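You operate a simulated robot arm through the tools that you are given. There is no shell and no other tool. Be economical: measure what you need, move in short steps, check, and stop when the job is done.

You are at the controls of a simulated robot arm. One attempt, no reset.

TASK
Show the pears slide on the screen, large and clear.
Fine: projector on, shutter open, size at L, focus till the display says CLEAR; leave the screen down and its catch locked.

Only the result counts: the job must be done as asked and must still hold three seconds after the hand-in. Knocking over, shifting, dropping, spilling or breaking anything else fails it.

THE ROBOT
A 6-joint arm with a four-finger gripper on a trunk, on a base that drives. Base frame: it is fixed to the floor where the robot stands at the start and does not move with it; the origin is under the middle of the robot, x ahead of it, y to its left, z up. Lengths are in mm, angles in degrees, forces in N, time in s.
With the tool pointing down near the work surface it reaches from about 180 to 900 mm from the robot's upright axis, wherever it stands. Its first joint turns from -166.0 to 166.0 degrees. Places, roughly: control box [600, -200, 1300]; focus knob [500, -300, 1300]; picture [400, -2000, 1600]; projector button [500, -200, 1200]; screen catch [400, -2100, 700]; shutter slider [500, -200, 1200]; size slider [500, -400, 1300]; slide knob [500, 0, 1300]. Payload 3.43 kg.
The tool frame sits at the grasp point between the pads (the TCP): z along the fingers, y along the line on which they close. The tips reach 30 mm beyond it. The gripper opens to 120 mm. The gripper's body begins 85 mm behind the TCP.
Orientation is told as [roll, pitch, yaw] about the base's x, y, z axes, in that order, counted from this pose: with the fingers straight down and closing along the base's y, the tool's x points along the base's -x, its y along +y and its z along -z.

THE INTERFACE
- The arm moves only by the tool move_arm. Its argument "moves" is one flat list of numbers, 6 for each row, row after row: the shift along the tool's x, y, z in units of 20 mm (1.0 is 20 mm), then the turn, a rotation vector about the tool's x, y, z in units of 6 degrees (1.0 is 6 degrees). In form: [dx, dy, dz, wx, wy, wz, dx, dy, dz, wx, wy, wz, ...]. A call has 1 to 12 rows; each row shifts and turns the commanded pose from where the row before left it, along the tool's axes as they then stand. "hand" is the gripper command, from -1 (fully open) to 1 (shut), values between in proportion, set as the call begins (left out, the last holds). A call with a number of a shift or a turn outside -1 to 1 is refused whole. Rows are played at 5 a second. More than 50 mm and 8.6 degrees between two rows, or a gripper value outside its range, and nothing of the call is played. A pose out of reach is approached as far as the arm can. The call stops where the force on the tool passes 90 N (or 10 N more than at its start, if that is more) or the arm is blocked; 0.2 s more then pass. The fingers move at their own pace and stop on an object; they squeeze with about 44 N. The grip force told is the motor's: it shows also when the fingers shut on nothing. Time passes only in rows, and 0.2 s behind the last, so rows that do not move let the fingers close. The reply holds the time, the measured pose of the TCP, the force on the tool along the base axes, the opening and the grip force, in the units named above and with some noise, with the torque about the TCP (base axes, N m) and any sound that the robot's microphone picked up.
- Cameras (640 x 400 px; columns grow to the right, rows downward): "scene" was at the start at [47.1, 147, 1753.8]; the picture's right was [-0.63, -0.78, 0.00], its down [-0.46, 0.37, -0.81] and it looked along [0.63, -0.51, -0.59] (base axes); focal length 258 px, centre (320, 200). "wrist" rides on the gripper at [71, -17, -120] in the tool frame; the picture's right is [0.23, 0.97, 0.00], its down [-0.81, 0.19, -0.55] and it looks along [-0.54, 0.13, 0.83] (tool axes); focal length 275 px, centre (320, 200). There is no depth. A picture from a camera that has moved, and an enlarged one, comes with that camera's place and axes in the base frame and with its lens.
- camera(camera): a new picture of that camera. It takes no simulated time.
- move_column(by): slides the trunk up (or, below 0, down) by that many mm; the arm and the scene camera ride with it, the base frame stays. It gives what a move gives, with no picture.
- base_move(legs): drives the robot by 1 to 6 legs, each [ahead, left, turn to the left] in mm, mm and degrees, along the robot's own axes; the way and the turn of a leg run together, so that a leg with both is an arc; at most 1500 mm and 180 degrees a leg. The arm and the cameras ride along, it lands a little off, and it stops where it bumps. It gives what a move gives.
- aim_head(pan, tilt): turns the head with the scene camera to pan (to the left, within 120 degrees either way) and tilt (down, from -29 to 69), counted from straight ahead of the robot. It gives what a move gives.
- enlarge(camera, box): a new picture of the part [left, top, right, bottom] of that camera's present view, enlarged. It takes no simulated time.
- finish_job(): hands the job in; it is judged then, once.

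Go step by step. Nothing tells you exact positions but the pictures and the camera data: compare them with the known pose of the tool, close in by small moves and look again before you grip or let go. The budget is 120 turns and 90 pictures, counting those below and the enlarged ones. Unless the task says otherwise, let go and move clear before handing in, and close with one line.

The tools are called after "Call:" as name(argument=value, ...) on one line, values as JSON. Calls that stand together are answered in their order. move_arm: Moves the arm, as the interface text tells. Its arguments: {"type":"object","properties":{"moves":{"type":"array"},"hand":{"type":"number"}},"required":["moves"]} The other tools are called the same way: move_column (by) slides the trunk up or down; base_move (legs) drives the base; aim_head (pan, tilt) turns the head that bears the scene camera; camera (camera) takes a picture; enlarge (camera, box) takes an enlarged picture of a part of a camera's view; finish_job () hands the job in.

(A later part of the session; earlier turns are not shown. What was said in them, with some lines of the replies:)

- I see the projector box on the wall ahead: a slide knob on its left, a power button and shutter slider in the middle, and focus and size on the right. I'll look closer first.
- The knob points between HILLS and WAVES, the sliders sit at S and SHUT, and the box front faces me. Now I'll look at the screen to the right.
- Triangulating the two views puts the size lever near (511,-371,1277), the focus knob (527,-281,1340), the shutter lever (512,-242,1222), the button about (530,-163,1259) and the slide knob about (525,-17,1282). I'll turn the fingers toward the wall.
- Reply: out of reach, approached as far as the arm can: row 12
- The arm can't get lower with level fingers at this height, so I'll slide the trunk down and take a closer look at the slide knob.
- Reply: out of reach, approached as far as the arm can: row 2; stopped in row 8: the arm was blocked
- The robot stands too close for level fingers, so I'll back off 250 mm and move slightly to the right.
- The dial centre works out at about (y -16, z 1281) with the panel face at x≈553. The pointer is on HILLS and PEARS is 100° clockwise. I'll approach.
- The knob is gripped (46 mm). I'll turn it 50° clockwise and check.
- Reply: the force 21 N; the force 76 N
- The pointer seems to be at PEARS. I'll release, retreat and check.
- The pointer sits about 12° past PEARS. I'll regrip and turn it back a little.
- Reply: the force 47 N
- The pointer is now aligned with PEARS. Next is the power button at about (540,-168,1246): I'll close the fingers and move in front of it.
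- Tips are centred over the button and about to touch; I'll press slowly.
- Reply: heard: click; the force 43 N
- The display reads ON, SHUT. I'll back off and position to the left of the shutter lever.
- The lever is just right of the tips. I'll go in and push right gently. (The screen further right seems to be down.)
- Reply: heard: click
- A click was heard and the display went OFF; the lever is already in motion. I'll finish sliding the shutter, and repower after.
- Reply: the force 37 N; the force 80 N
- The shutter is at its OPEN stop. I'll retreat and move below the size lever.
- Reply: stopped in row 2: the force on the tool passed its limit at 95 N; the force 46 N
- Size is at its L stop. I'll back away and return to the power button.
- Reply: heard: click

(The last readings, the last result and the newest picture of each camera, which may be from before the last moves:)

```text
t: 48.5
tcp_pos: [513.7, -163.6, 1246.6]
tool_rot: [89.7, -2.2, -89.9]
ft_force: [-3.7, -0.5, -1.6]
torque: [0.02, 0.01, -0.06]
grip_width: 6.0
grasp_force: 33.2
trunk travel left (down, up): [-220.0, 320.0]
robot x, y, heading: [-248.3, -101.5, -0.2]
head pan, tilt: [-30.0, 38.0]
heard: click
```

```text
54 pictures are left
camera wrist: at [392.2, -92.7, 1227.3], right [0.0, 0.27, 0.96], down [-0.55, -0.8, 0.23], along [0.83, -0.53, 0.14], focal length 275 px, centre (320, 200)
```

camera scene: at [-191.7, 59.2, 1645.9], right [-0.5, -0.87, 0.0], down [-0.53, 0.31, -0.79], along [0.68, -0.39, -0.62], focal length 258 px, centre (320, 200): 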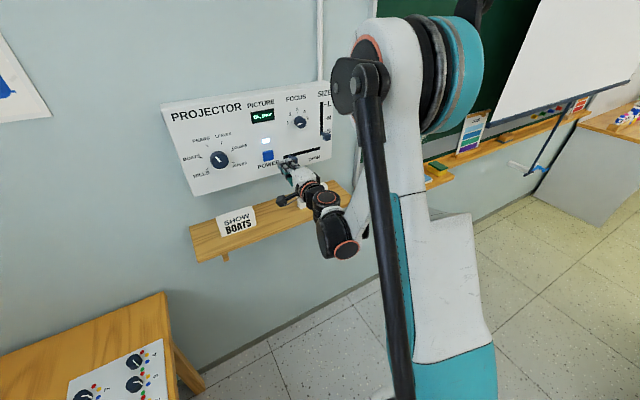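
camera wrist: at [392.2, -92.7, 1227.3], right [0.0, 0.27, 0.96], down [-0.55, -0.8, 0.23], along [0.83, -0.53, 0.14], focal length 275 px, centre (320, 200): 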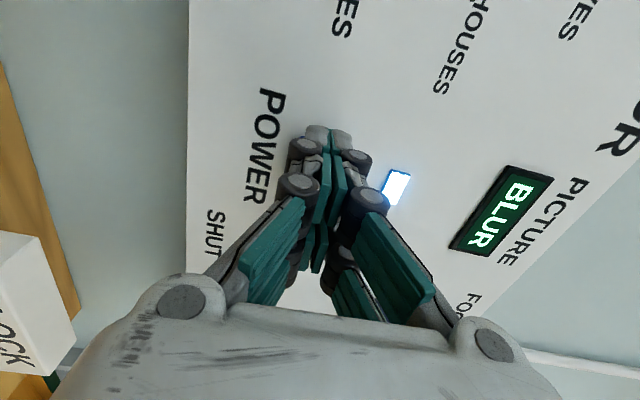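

The display reads BLUR: on, shutter open. I'll retreat straight back and check it stays on.

Call:
move_arm(moves=[0, 0, -1, 0, 0, 0, 0, 0, -1, 0, 0, 0, 0, 0, -1, 0, 0, 0, 0, 0, -1, 0, 0, 0])

Call:
camera(camera="wrist")

Call:
enlarge(camera="scene", box=[220, 70, 360, 210])

```text
t: 49.5
tcp_pos: [432.8, -163.9, 1247.9]
tool_rot: [89.7, -2.2, -89.9]
ft_force: [-0.2, 0.3, 0.7]
torque: [0.01, -0.01, 0.0]
grip_width: 0.0
grasp_force: 33.5
trunk travel left (down, up): [-220.0, 320.0]
robot x, y, heading: [-248.6, -102.3, 0.3]
head pan, tilt: [-30.0, 38.0]
```

```text
53 pictures are left
camera wrist: at [312.5, -93.4, 1227.6], right [0.0, 0.27, 0.96], down [-0.55, -0.8, 0.23], along [0.83, -0.53, 0.14], focal length 275 px, centre (320, 200)
```

wrist: 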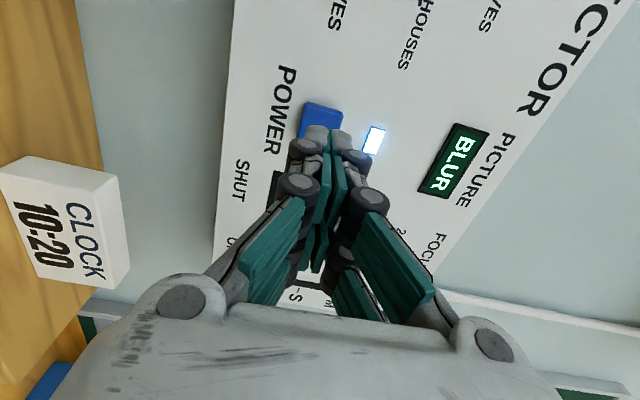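

```text
2.86 times, centred on (290, 140) of scene
camera zoom: at [-192.3, 59.2, 1646.0], right [-0.5, -0.87, 0.0], down [-0.53, 0.31, -0.79], along [0.68, -0.39, -0.62], focal length 736 px, centre (406, 371)
```

zoom: 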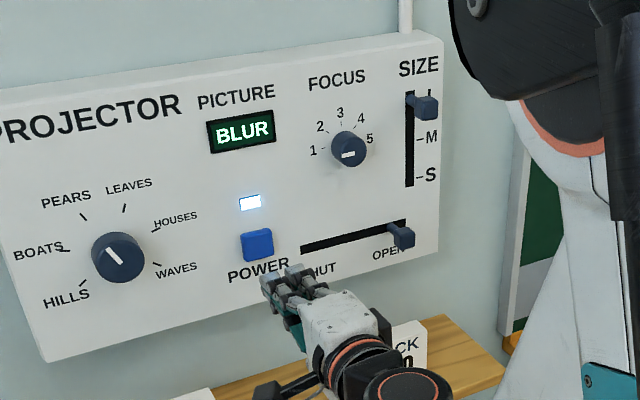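

Call:
move_arm(moves=[-1, 0.9, 0, 0, 0, 0, -1, 0.9, 0, 0, 0, 0, -1, 0.9, 0, 0, 0, 0, -1, 0.9, 0, 0, 0, 0, -1, 1, 0, 0, 0, 0, -0.85, 0, 0, 0, 0, 0], hand=-0.1)

Call:
camera(camera="wrist")

Call:
enlarge(camera="wrist", box=[250, 70, 390, 200])

```text
t: 50.9
tcp_pos: [432.6, -278.4, 1345.1]
tool_rot: [89.7, -2.2, -90.0]
ft_force: [0.1, 0.8, -0.2]
torque: [0.02, 0.01, 0.02]
grip_width: 66.3
grasp_force: 0.1
trunk travel left (down, up): [-220.0, 320.0]
robot x, y, heading: [-245.9, -101.6, 0.2]
head pan, tilt: [-30.0, 38.0]
```

```text
51 pictures are left
camera wrist: at [313.2, -207.6, 1324.3], right [0.0, 0.27, 0.96], down [-0.55, -0.8, 0.23], along [0.84, -0.53, 0.14], focal length 275 px, centre (320, 200)
```

wrist: 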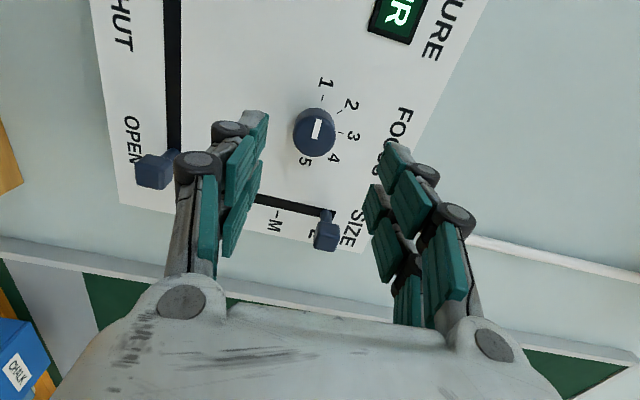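

```text
3.08 times, centred on (320, 135) of wrist
camera zoom: at [313.2, -207.6, 1324.3], right [0.0, 0.27, 0.96], down [-0.55, -0.8, 0.23], along [0.84, -0.53, 0.14], focal length 847 px, centre (320, 400)
```

zoom: 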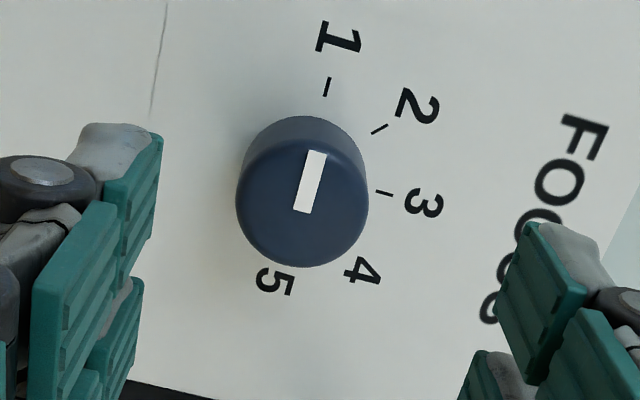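

Focus points at 1; I need to turn clockwise. I'll bring the wrist back to level and align with the knob at about (-285,1339).

Call:
move_arm(moves=[-0.35, -0.3, 0, 0, 0, -1, 0, 0, 0, 0, 0, -1, 0, 0, 0, 0, 0, -1, 0, 0, 0, 0, 0, -1, 0, 0, 0, 0, 0, -1, 0, 0, 0, 0, 0, -1, 0, 0, 0, 0, 0, -1, 0, 0, 0, 0, 0, -1, 0, 0, 0, 0, 0, -1, 0, 0, 0, 0, 0, -1, 0, 0, 0, 0, 0, -1, 0, 0, 0, 0, 0, -1])

Call:
move_arm(moves=[0, 0, 0, 0, 0, -1, 0, 0, 0, 0, 0, -1, 0, 0, 0, 0, 0, -0.7, 0, 0, 0.5, 0, 0, 0])

Call:
camera(camera="wrist")

```text
t: 53.5
tcp_pos: [432.3, -284.4, 1337.0]
tool_rot: [89.0, -74.3, -88.8]
ft_force: [-0.6, -1.0, 0.7]
torque: [0.0, 0.01, 0.03]
grip_width: 66.0
grasp_force: 0.1
trunk travel left (down, up): [-220.0, 320.0]
robot x, y, heading: [-250.6, -99.3, 0.2]
head pan, tilt: [-30.0, 38.0]
```

```text
t: 54.5
tcp_pos: [443.3, -283.1, 1337.2]
tool_rot: [-60.1, -89.4, 60.2]
ft_force: [0.7, 0.1, -0.1]
torque: [-0.02, 0.0, -0.01]
grip_width: 65.8
grasp_force: 0.2
trunk travel left (down, up): [-220.0, 320.0]
robot x, y, heading: [-245.9, -101.6, -0.1]
head pan, tilt: [-30.0, 38.0]
```

```text
49 pictures are left
camera wrist: at [323.5, -301.5, 1266.3], right [0.0, 0.97, -0.24], down [-0.55, 0.2, 0.81], along [0.84, 0.13, 0.53], focal length 275 px, centre (320, 200)
```

wrist: 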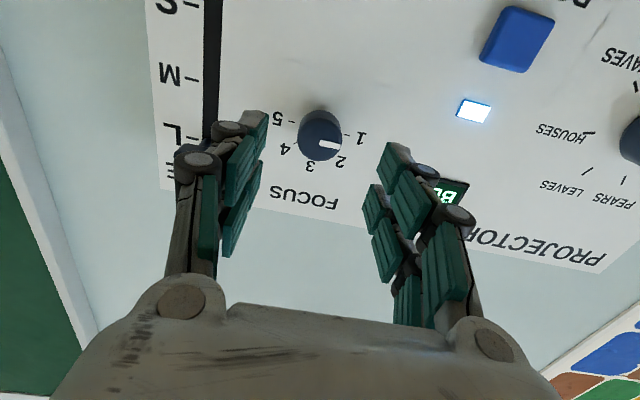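

Call:
move_arm(moves=[0, 0, 1, 0, 0, 0, 0, 0, 1, 0, 0, 0, 0, 0, 1, 0, 0, 0, 0, 0, 0.45, 0, 0, 0])

Call:
move_arm(moves=[0, 0, 0, 0, 0, 0, 0, 0, 0, 0, 0, 0, 0, 0, 0, 0, 0, 0, 0, 0, 0, 0, 0, 1, 0, 0, 0, 0, 0, 1, 0, 0, 0, 0, 0, 1, 0, 0, 0, 0, 0, 1, 0, 0, 0, 0, 0, 0], hand=0.8)

Call:
camera(camera="wrist")

Call:
enlarge(camera="scene", box=[220, 70, 360, 210])

```text
t: 55.5
tcp_pos: [513.4, -283.3, 1337.4]
tool_rot: [-56.6, -89.5, 56.7]
ft_force: [0.8, 0.9, 0.1]
torque: [0.0, 0.0, 0.02]
grip_width: 66.0
grasp_force: 0.1
trunk travel left (down, up): [-220.0, 320.0]
robot x, y, heading: [-245.3, -101.1, 0.1]
head pan, tilt: [-30.0, 38.0]
```

```text
t: 57.2
tcp_pos: [513.4, -283.4, 1338.1]
tool_rot: [89.4, -66.4, -89.2]
ft_force: [-8.9, 10.7, -8.2]
torque: [0.0, 0.41, 0.54]
grip_width: 32.7
grasp_force: 45.4
trunk travel left (down, up): [-220.0, 320.0]
robot x, y, heading: [-247.1, -98.5, 0.5]
head pan, tilt: [-30.0, 38.0]
```

```text
48 pictures are left
camera wrist: at [392.0, -269.5, 1265.9], right [0.0, 0.98, 0.18], down [-0.55, -0.15, 0.82], along [0.84, -0.1, 0.54], focal length 275 px, centre (320, 200)
```

wrist: 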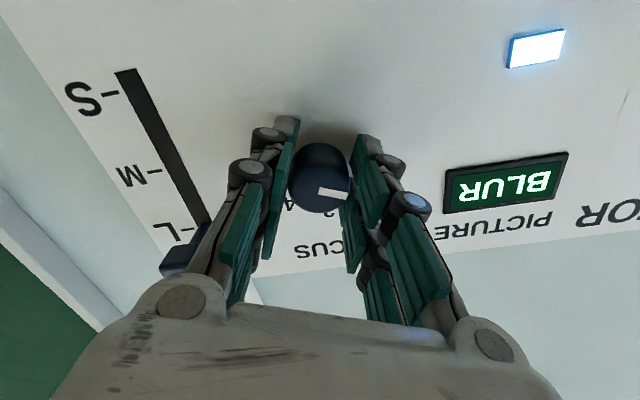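

```text
2.86 times, centred on (290, 140) of scene
camera zoom: at [-192.5, 60.7, 1645.8], right [-0.5, -0.87, 0.0], down [-0.53, 0.31, -0.79], along [0.68, -0.39, -0.62], focal length 736 px, centre (406, 371)
```

zoom: 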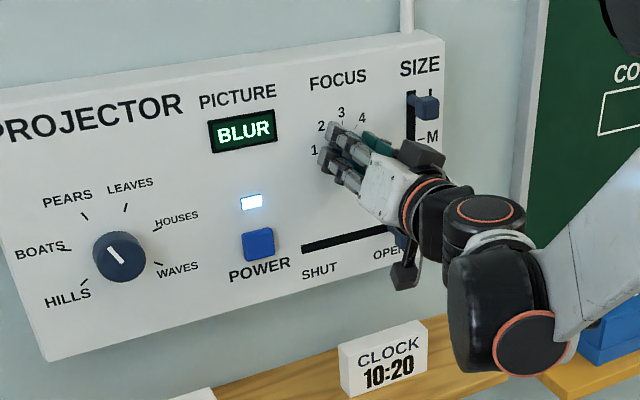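

The knob turns with the grip (24° so far, still BLUR). I'll keep going in small amounts and watch the display.

Call:
move_arm(moves=[0, 0, 0, 0, 0, 1, 0, 0, 0, 0, 0, 1, 0, 0, 0, 0, 0, 1])

Call:
camera(camera="wrist")

Call:
move_arm(moves=[0, 0, 0, 0, 0, 1, 0, 0, 0, 0, 0, 1, 0, 0, 0, 0, 0, 1])

Call:
camera(camera="wrist")

```text
t: 58.0
tcp_pos: [512.0, -281.7, 1338.2]
tool_rot: [89.7, -48.5, -89.7]
ft_force: [-7.0, 14.5, 3.4]
torque: [0.0, 0.31, 0.89]
grip_width: 32.6
grasp_force: 44.5
trunk travel left (down, up): [-220.0, 320.0]
robot x, y, heading: [-247.3, -99.4, 0.3]
head pan, tilt: [-30.0, 38.0]
```

```text
46 pictures are left
camera wrist: at [392.1, -247.1, 1273.8], right [0.0, 0.88, 0.47], down [-0.55, -0.4, 0.74], along [0.84, -0.26, 0.48], focal length 275 px, centre (320, 200)
```

wrist: 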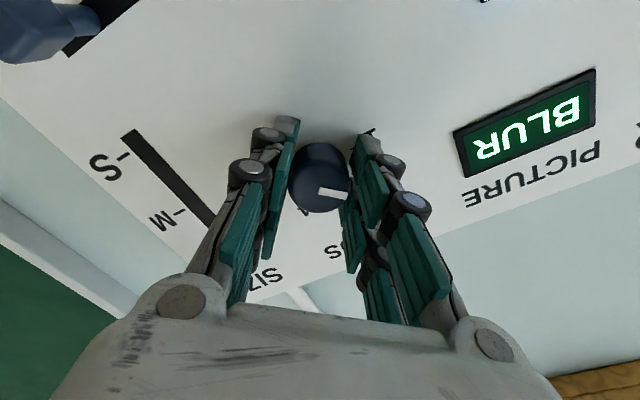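

```text
t: 58.9
tcp_pos: [512.5, -280.5, 1337.9]
tool_rot: [89.8, -30.5, -89.7]
ft_force: [10.3, 14.8, 33.2]
torque: [-0.1, -0.55, 1.12]
grip_width: 32.7
grasp_force: 45.4
trunk travel left (down, up): [-220.0, 320.0]
robot x, y, heading: [-244.9, -99.2, 0.2]
head pan, tilt: [-30.0, 38.0]
```

```text
45 pictures are left
camera wrist: at [392.1, -228.5, 1288.1], right [0.0, 0.69, 0.72], down [-0.55, -0.6, 0.58], along [0.84, -0.4, 0.38], focal length 275 px, centre (320, 200)
```

wrist: 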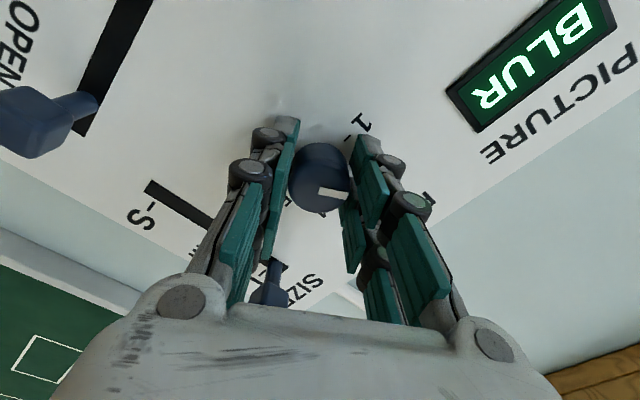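

Call:
move_arm(moves=[0, 0, 0, 0, 0, 1, 0, 0, 0, 0, 0, 1])

Call:
camera(camera="wrist")

Call:
move_arm(moves=[0, 0, 0, 0, 0, 1, 0, 0, 0, 0, 0, 1])

Call:
enlarge(camera="scene", box=[220, 70, 360, 210])

```text
t: 59.5
tcp_pos: [511.9, -281.0, 1339.4]
tool_rot: [89.7, -18.5, -89.8]
ft_force: [22.1, 16.2, 52.6]
torque: [-0.13, -1.01, 0.85]
grip_width: 32.9
grasp_force: 44.9
trunk travel left (down, up): [-220.0, 320.0]
robot x, y, heading: [-243.3, -100.4, 0.0]
head pan, tilt: [-30.0, 38.0]
```

```text
44 pictures are left
camera wrist: at [392.1, -218.8, 1300.7], right [0.0, 0.53, 0.85], down [-0.55, -0.71, 0.44], along [0.84, -0.47, 0.29], focal length 275 px, centre (320, 200)
```

wrist: 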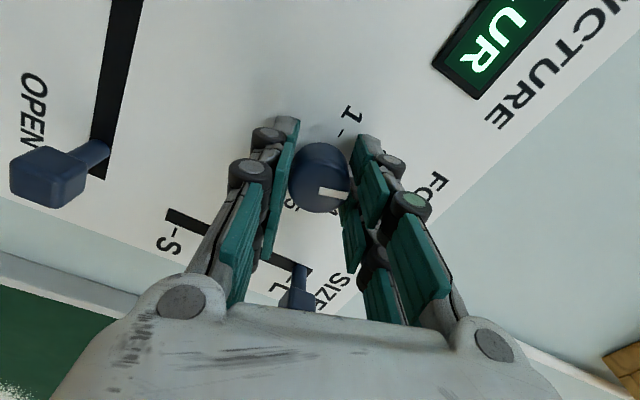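

```text
t: 60.0
tcp_pos: [512.6, -283.5, 1339.1]
tool_rot: [89.8, -6.5, -90.1]
ft_force: [15.1, 14.0, 39.0]
torque: [-0.02, -0.84, 0.32]
grip_width: 34.3
grasp_force: 19.6
trunk travel left (down, up): [-220.0, 320.0]
robot x, y, heading: [-246.3, -99.9, -0.4]
head pan, tilt: [-30.0, 38.0]
```

```text
2.86 times, centred on (290, 140) of scene
camera zoom: at [-193.3, 62.6, 1645.7], right [-0.5, -0.87, 0.0], down [-0.53, 0.3, -0.79], along [0.68, -0.39, -0.61], focal length 736 px, centre (406, 371)
```

zoom: 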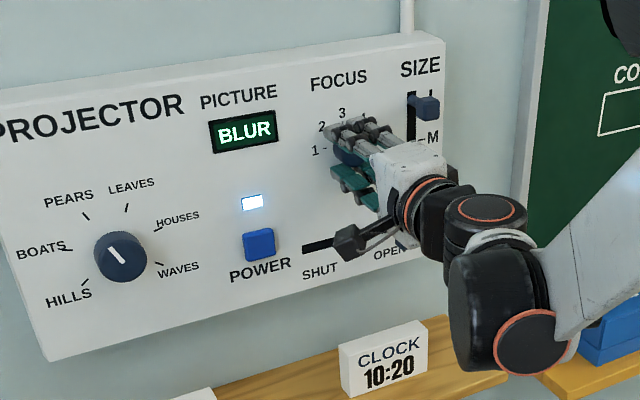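

Call:
move_arm(moves=[0, 0.1, 0, 0, 0, 1])

Call:
enlarge(camera="scene", box=[250, 90, 330, 140])

Call:
move_arm(moves=[0, 0, 0, 0, 0, 1, 0, 0, 0, 0, 0, 0.5])

Call:
enlarge(camera="scene", box=[250, 90, 330, 140])

Call:
camera(camera="wrist")

```text
t: 60.5
tcp_pos: [512.0, -284.5, 1339.2]
tool_rot: [89.7, -0.4, -90.0]
ft_force: [6.2, 9.9, 19.8]
torque: [0.0, -0.56, -0.03]
grip_width: 32.5
grasp_force: 45.1
trunk travel left (down, up): [-220.0, 320.0]
robot x, y, heading: [-239.4, -96.6, -0.0]
head pan, tilt: [-30.0, 38.0]
```

```text
8.00 times, centred on (290, 115) of scene
camera zoom: at [-192.8, 61.3, 1645.5], right [-0.5, -0.87, 0.0], down [-0.53, 0.31, -0.79], along [0.68, -0.39, -0.61], focal length 2061 px, centre (560, 880)
```

zoom: 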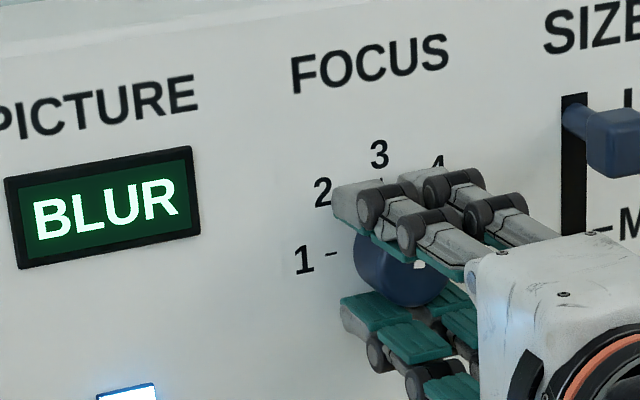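

```text
t: 61.0
tcp_pos: [510.8, -283.9, 1340.7]
tool_rot: [89.9, 8.6, -90.0]
ft_force: [-6.9, 6.0, 0.9]
torque: [0.02, 0.17, 0.55]
grip_width: 32.0
grasp_force: 45.5
trunk travel left (down, up): [-220.0, 320.0]
robot x, y, heading: [-245.6, -99.2, 0.2]
head pan, tilt: [-30.0, 38.0]
```

```text
8.00 times, centred on (290, 115) of scene
camera zoom: at [-193.2, 60.1, 1645.7], right [-0.5, -0.87, 0.0], down [-0.53, 0.31, -0.79], along [0.68, -0.39, -0.61], focal length 2061 px, centre (560, 880)
```

zoom: 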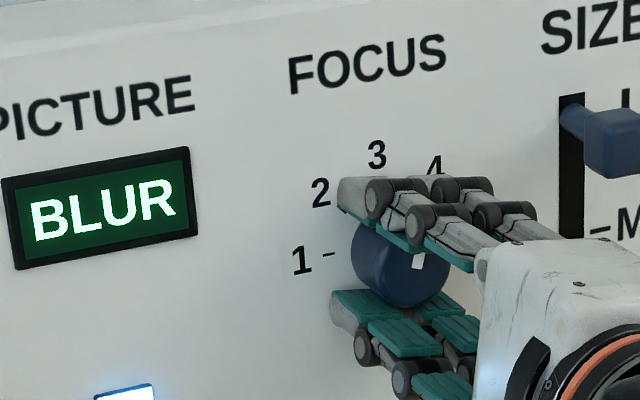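

```text
40 pictures are left
camera wrist: at [391.7, -210.2, 1334.2], right [0.0, 0.08, 1.0], down [-0.55, -0.83, 0.07], along [0.83, -0.55, 0.04], focal length 275 px, centre (320, 200)
```

wrist: 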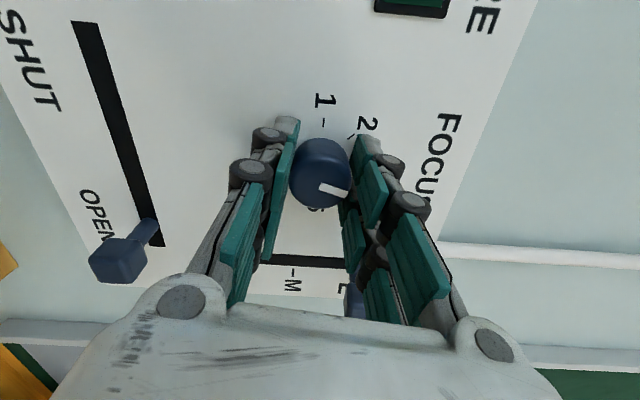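

Call:
move_arm(moves=[0, 0, 0, 0, 0, 1, 0, 0, 0, 0, 0, 0.5])

Call:
enlarge(camera="scene", box=[250, 90, 330, 140])

Call:
move_arm(moves=[0, 0, 0, 0, 0, 1, 0, 0, 0, 0, 0, 0.5])

Call:
enlarge(camera="scene", box=[250, 90, 330, 140])

```text
t: 61.6
tcp_pos: [511.8, -283.8, 1339.6]
tool_rot: [89.8, 17.7, -90.0]
ft_force: [-8.5, 1.8, -0.3]
torque: [-0.03, -0.12, 0.64]
grip_width: 32.1
grasp_force: 44.8
trunk travel left (down, up): [-220.0, 320.0]
robot x, y, heading: [-244.1, -101.4, -0.1]
head pan, tilt: [-30.0, 38.0]
```

```text
8.00 times, centred on (290, 115) of scene
camera zoom: at [-193.1, 59.5, 1645.9], right [-0.5, -0.87, 0.0], down [-0.53, 0.31, -0.79], along [0.68, -0.39, -0.62], focal length 2061 px, centre (560, 880)
```

zoom: 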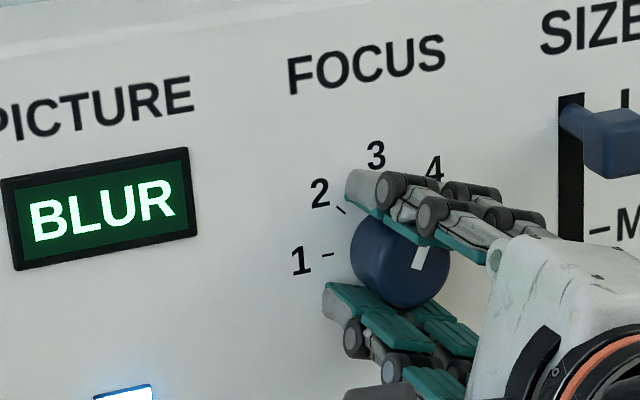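

```text
t: 62.2
tcp_pos: [512.6, -283.4, 1340.2]
tool_rot: [89.7, 26.5, -90.1]
ft_force: [-19.1, 6.0, -22.5]
torque: [-0.03, 0.72, -0.23]
grip_width: 32.3
grasp_force: 44.9
trunk travel left (down, up): [-220.0, 320.0]
robot x, y, heading: [-249.4, -100.2, 0.3]
head pan, tilt: [-30.0, 38.0]
```

```text
8.00 times, centred on (290, 115) of scene
camera zoom: at [-192.7, 59.6, 1645.6], right [-0.5, -0.87, 0.0], down [-0.53, 0.31, -0.79], along [0.68, -0.39, -0.62], focal length 2061 px, centre (560, 880)
```

zoom: 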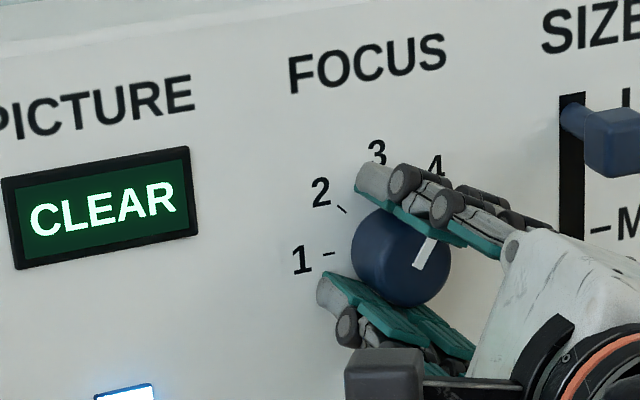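

CLEAR. I'll nudge 2° further for margin, check, then release.

Call:
move_arm(moves=[0, 0, 0, 0, 0, 0.4])

Call:
enlarge(camera="scene", box=[250, 90, 330, 140])

```text
t: 62.6
tcp_pos: [512.2, -283.0, 1340.7]
tool_rot: [89.6, 28.9, -90.0]
ft_force: [-21.3, 5.4, -25.4]
torque: [0.04, 0.95, 0.04]
grip_width: 32.1
grasp_force: 45.3
trunk travel left (down, up): [-220.0, 320.0]
robot x, y, heading: [-244.0, -104.0, 0.3]
head pan, tilt: [-30.0, 38.0]
```

```text
8.00 times, centred on (290, 115) of scene
camera zoom: at [-192.8, 59.5, 1645.8], right [-0.5, -0.87, 0.0], down [-0.53, 0.31, -0.79], along [0.68, -0.39, -0.62], focal length 2061 px, centre (560, 880)
```

zoom: 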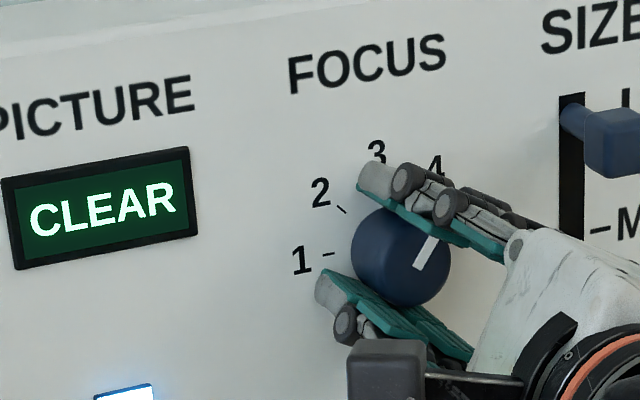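

Call:
move_arm(moves=[0, 0, 0, 0, 0, 0, 0, 0, 0, 0, 0, 0, 0, 0, -1, 0, 0, 0, 0, 0, -1, 0, 0, 0, 0, 0, -1, 0, 0, 0, 0, 0, -1, 0, 0, 0, 0, 0, -1, 0, 0, 0, 0, 0, -1, 0, 0, 0, 0, 0, -1, 0, 0, 0, 0, 0, -1, 0, 0, 0], hand=-0.1)

Call:
aim_head(pan=-50, tilt=25)

Call:
camera(camera="wrist")

Call:
camera(camera="scene")

```text
t: 64.8
tcp_pos: [353.7, -283.5, 1341.3]
tool_rot: [89.7, 29.0, -90.0]
ft_force: [0.2, -0.6, -0.2]
torque: [0.0, -0.01, 0.0]
grip_width: 66.0
grasp_force: 0.1
trunk travel left (down, up): [-220.0, 320.0]
robot x, y, heading: [-244.0, -102.3, 0.2]
head pan, tilt: [-30.0, 38.0]
```

```text
t: 65.7
tcp_pos: [354.7, -284.1, 1342.2]
tool_rot: [89.7, 29.1, -90.2]
ft_force: [0.1, 1.0, -0.1]
torque: [0.02, 0.0, -0.02]
grip_width: 65.8
grasp_force: 0.1
trunk travel left (down, up): [-220.0, 320.0]
robot x, y, heading: [-245.4, -101.5, 0.1]
head pan, tilt: [-50.0, 25.0]
```

```text
36 pictures are left
camera wrist: at [235.0, -213.3, 1361.3], right [0.01, -0.27, 0.96], down [-0.55, -0.8, -0.22], along [0.83, -0.53, -0.15], focal length 275 px, centre (320, 200)
```

wrist: 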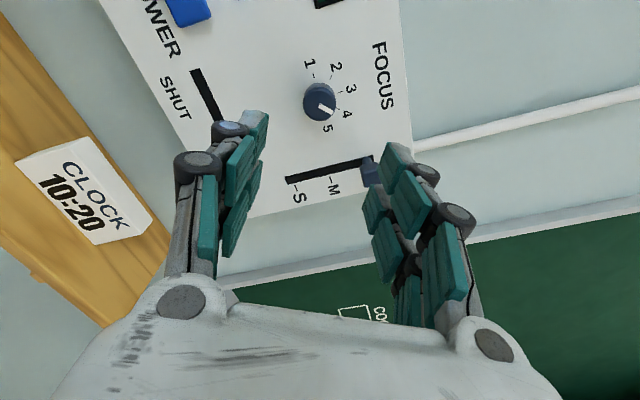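

```text
35 pictures are left
camera scene: at [-207.2, 31.7, 1666.2], right [-0.76, -0.65, 0.0], down [-0.27, 0.32, -0.91], along [0.58, -0.69, -0.42], focal length 258 px, centre (320, 200)
```

scene: 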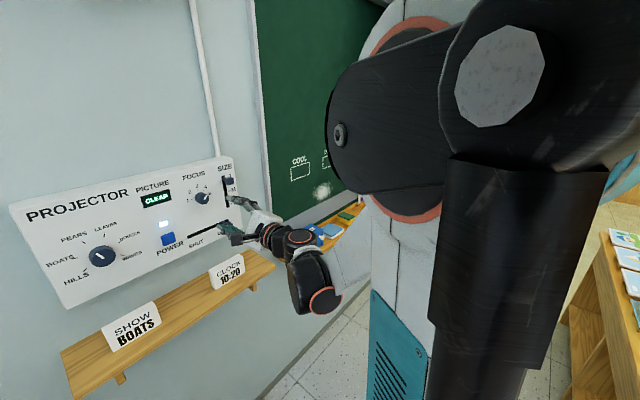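

The display stays CLEAR with the hand off. Now to check the screen and its catch: I'll turn right, face along the wall and look.

Call:
base_move(legs=[[0, 0, -90]])

Call:
aim_head(pan=10, tilt=15)

Call:
camera(camera="scene")

```text
t: 69.8
tcp_pos: [-399.7, -707.7, 1341.3]
tool_rot: [89.7, 29.1, -177.3]
ft_force: [-0.3, -0.4, 0.6]
torque: [0.0, -0.03, 0.0]
grip_width: 66.1
grasp_force: 0.1
trunk travel left (down, up): [-220.0, 320.0]
robot x, y, heading: [-245.6, -102.4, -87.2]
head pan, tilt: [-50.0, 25.0]
```

```text
t: 71.1
tcp_pos: [-400.5, -708.5, 1341.4]
tool_rot: [89.8, 29.0, -177.2]
ft_force: [1.0, -0.2, -0.6]
torque: [-0.02, -0.01, 0.0]
grip_width: 66.0
grasp_force: 0.0
trunk travel left (down, up): [-220.0, 320.0]
robot x, y, heading: [-245.8, -98.7, -87.2]
head pan, tilt: [10.0, 15.0]
```

```text
34 pictures are left
camera scene: at [-27.0, -159.1, 1682.5], right [-0.97, -0.22, 0.0], down [-0.06, 0.25, -0.97], along [0.21, -0.94, -0.26], focal length 258 px, centre (320, 200)
```

scene: 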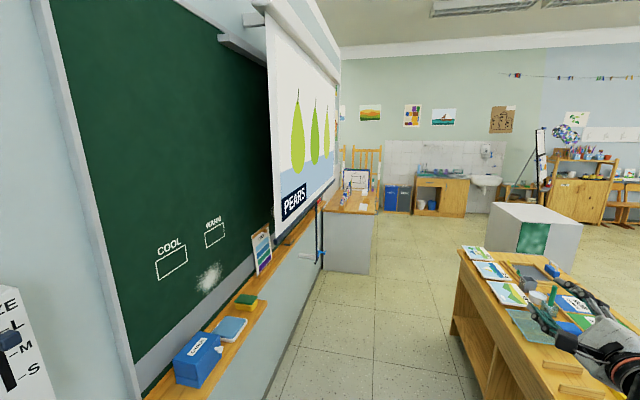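

The screen is down and shows the pears. I'll zoom in on the catch at the lower right.

Call:
enlarge(camera="scene", box=[260, 170, 360, 290])

Call:
enlarge(camera="scene", box=[210, 0, 350, 240])

```text
3.33 times, centred on (310, 230) of scene
camera zoom: at [-27.0, -159.1, 1682.5], right [-0.97, -0.22, 0.0], down [-0.06, 0.25, -0.97], along [0.21, -0.94, -0.26], focal length 859 px, centre (353, 100)
```

zoom: 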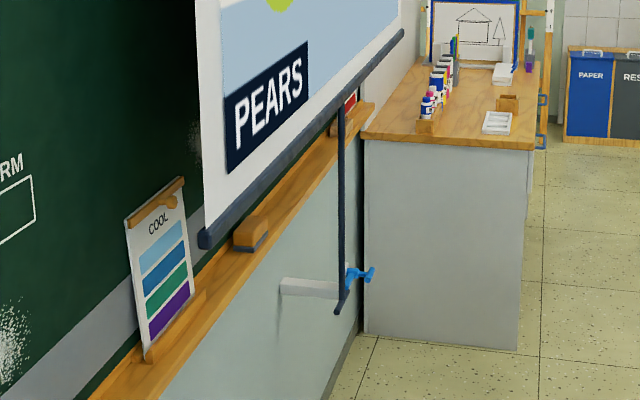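

```text
1.67 times, centred on (280, 120) of scene
camera zoom: at [-27.0, -159.1, 1682.5], right [-0.97, -0.22, 0.0], down [-0.06, 0.25, -0.97], along [0.21, -0.94, -0.26], focal length 429 px, centre (387, 333)
```

zoom: 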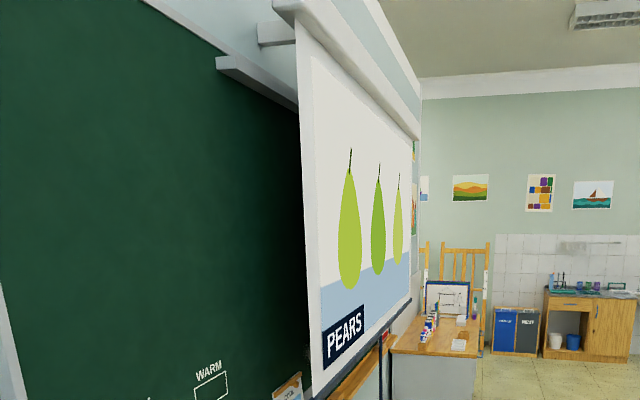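

I'll drive closer along the aisle to inspect the catch.

Call:
base_move(legs=[[0, 150, -2.8], [800, 0, 0]])

Call:
aim_head(pan=15, tilt=45)

Call:
camera(camera="scene")

```text
t: 76.5
tcp_pos: [-285.1, -1505.3, 1340.4]
tool_rot: [89.7, 29.0, 179.1]
ft_force: [-0.2, 0.3, -0.1]
torque: [-0.02, 0.0, -0.02]
grip_width: 66.0
grasp_force: 0.1
trunk travel left (down, up): [-220.0, 320.0]
robot x, y, heading: [-88.8, -905.2, -90.8]
head pan, tilt: [10.0, 15.0]
```

```text
t: 77.4
tcp_pos: [-285.4, -1503.7, 1341.7]
tool_rot: [89.7, 29.0, 179.1]
ft_force: [-0.1, 0.6, 0.4]
torque: [-0.03, -0.02, 0.01]
grip_width: 65.8
grasp_force: 0.0
trunk travel left (down, up): [-220.0, 320.0]
robot x, y, heading: [-94.7, -902.3, -90.7]
head pan, tilt: [15.0, 45.0]
```

```text
31 pictures are left
camera scene: at [127.3, -966.8, 1635.7], right [-0.97, -0.25, 0.0], down [-0.17, 0.68, -0.71], along [0.17, -0.69, -0.71], focal length 258 px, centre (320, 200)
```

scene: 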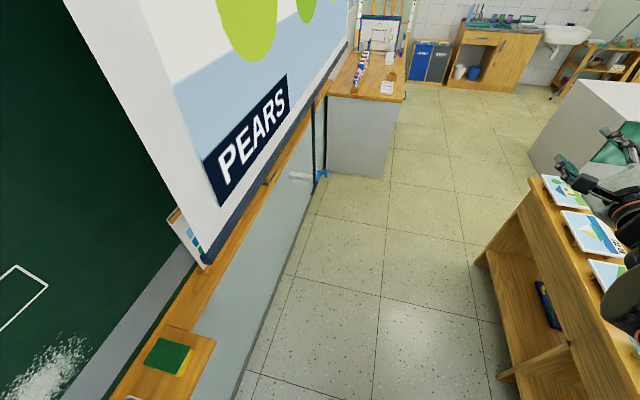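

Call:
enlarge(camera="scene", box=[270, 140, 350, 220])

```text
5.00 times, centred on (310, 180) of scene
camera zoom: at [127.3, -966.8, 1635.7], right [-0.97, -0.25, 0.0], down [-0.17, 0.68, -0.71], along [0.17, -0.69, -0.71], focal length 1288 px, centre (370, 300)
```

zoom: 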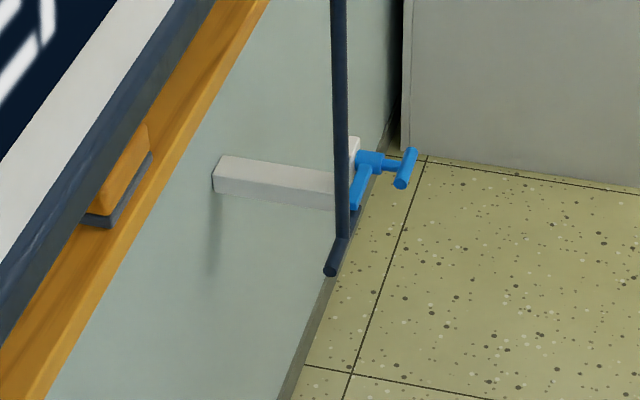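

Call:
base_move(legs=[[650, 0, 0]])

Call:
aim_head(pan=45, tilt=50)

Call:
camera(camera="scene")

```text
t: 81.0
tcp_pos: [-306.4, -2155.9, 1340.6]
tool_rot: [89.6, 29.0, 178.3]
ft_force: [0.2, -0.9, 0.2]
torque: [0.02, -0.02, -0.01]
grip_width: 65.9
grasp_force: 0.2
trunk travel left (down, up): [-220.0, 320.0]
robot x, y, heading: [-104.4, -1559.3, -91.6]
head pan, tilt: [15.0, 45.0]
```

```text
t: 82.0
tcp_pos: [-305.4, -2155.6, 1340.7]
tool_rot: [89.6, 29.0, 178.3]
ft_force: [-0.7, 0.5, 0.5]
torque: [-0.02, 0.02, 0.0]
grip_width: 66.3
grasp_force: 0.0
trunk travel left (down, up): [-220.0, 320.0]
robot x, y, heading: [-102.9, -1558.2, -91.5]
head pan, tilt: [45.0, 50.0]
```

```text
29 pictures are left
camera scene: at [147.9, -1599.3, 1628.8], right [-0.73, -0.69, 0.0], down [-0.53, 0.56, -0.64], along [0.44, -0.47, -0.77], focal length 258 px, centre (320, 200)
```

scene: 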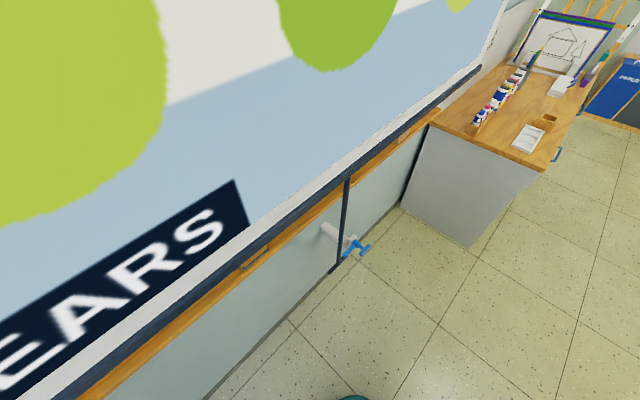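

Call:
enlarge(camera="scene", box=[310, 200, 390, 290])

```text
4.44 times, centred on (350, 245) of scene
camera zoom: at [147.9, -1599.3, 1628.8], right [-0.73, -0.69, 0.0], down [-0.53, 0.56, -0.64], along [0.44, -0.47, -0.77], focal length 1145 px, centre (187, 0)
```

zoom: 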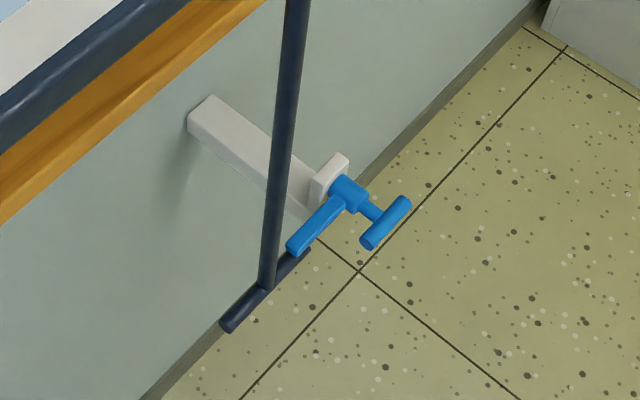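

The blue hook seems to lie across the foot of the pull rod. I'll lower the trunk and view it more from the front to be sure.

Call:
move_column(by=-200)

Call:
base_move(legs=[[250, -100, 0]])

Call:
aim_head(pan=62, tilt=55)

Call:
camera(camera="scene")

```text
t: 84.2
tcp_pos: [-304.3, -2154.9, 1141.8]
tool_rot: [89.7, 29.0, 178.2]
ft_force: [-0.1, -0.8, -1.5]
torque: [0.01, -0.01, 0.02]
grip_width: 66.0
grasp_force: 0.1
trunk travel left (down, up): [-20.0, 520.0]
robot x, y, heading: [-108.3, -1559.1, -91.3]
head pan, tilt: [45.0, 50.0]
```

```text
t: 86.0
tcp_pos: [-415.7, -2399.1, 1141.7]
tool_rot: [89.7, 29.0, 177.9]
ft_force: [-0.4, 1.0, 0.0]
torque: [0.03, -0.01, -0.01]
grip_width: 66.2
grasp_force: 0.0
trunk travel left (down, up): [-20.0, 520.0]
robot x, y, heading: [-208.9, -1805.3, -91.8]
head pan, tilt: [45.0, 50.0]
```

```text
t: 86.8
tcp_pos: [-416.7, -2398.9, 1141.2]
tool_rot: [89.7, 29.0, 178.0]
ft_force: [-0.3, 0.9, 0.4]
torque: [0.01, 0.02, 0.0]
grip_width: 66.0
grasp_force: 0.1
trunk travel left (down, up): [-20.0, 520.0]
robot x, y, heading: [-209.5, -1810.5, -91.5]
head pan, tilt: [62.0, 55.0]
```

```text
27 pictures are left
camera scene: at [50.5, -1825.5, 1422.3], right [-0.5, -0.87, 0.0], down [-0.71, 0.41, -0.57], along [0.5, -0.29, -0.82], focal length 258 px, centre (320, 200)
```

scene: 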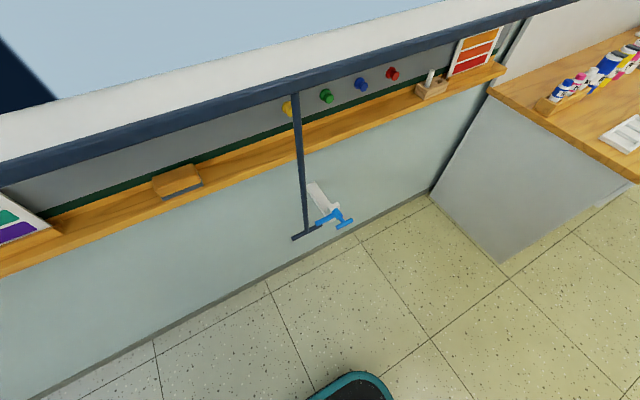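

Call:
enlarge(camera="scene", box=[280, 170, 370, 250])

```text
5.00 times, centred on (325, 210) of scene
camera zoom: at [50.5, -1825.5, 1422.3], right [-0.5, -0.87, 0.0], down [-0.71, 0.41, -0.57], along [0.5, -0.29, -0.82], focal length 1288 px, centre (295, 150)
```

zoom: 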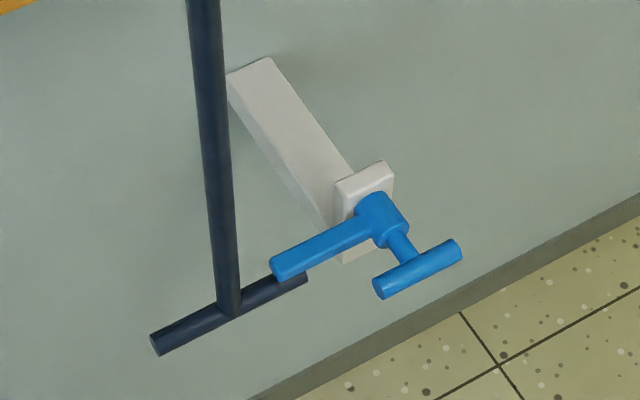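

The hook lies across the foot of the pull rod, so the screen is held down and locked. The pears picture was showing large and clear, so I'm handing in.

Call:
finish_job()

```text
The job is handed in.
```

The pears slide is on the screen: projector on, shutter open, size at L and the display reading CLEAR. The screen was already down with its catch locked, so I left it untouched. The projector switched off once while I was moving the shutter; I turned it back on and it stayed on.
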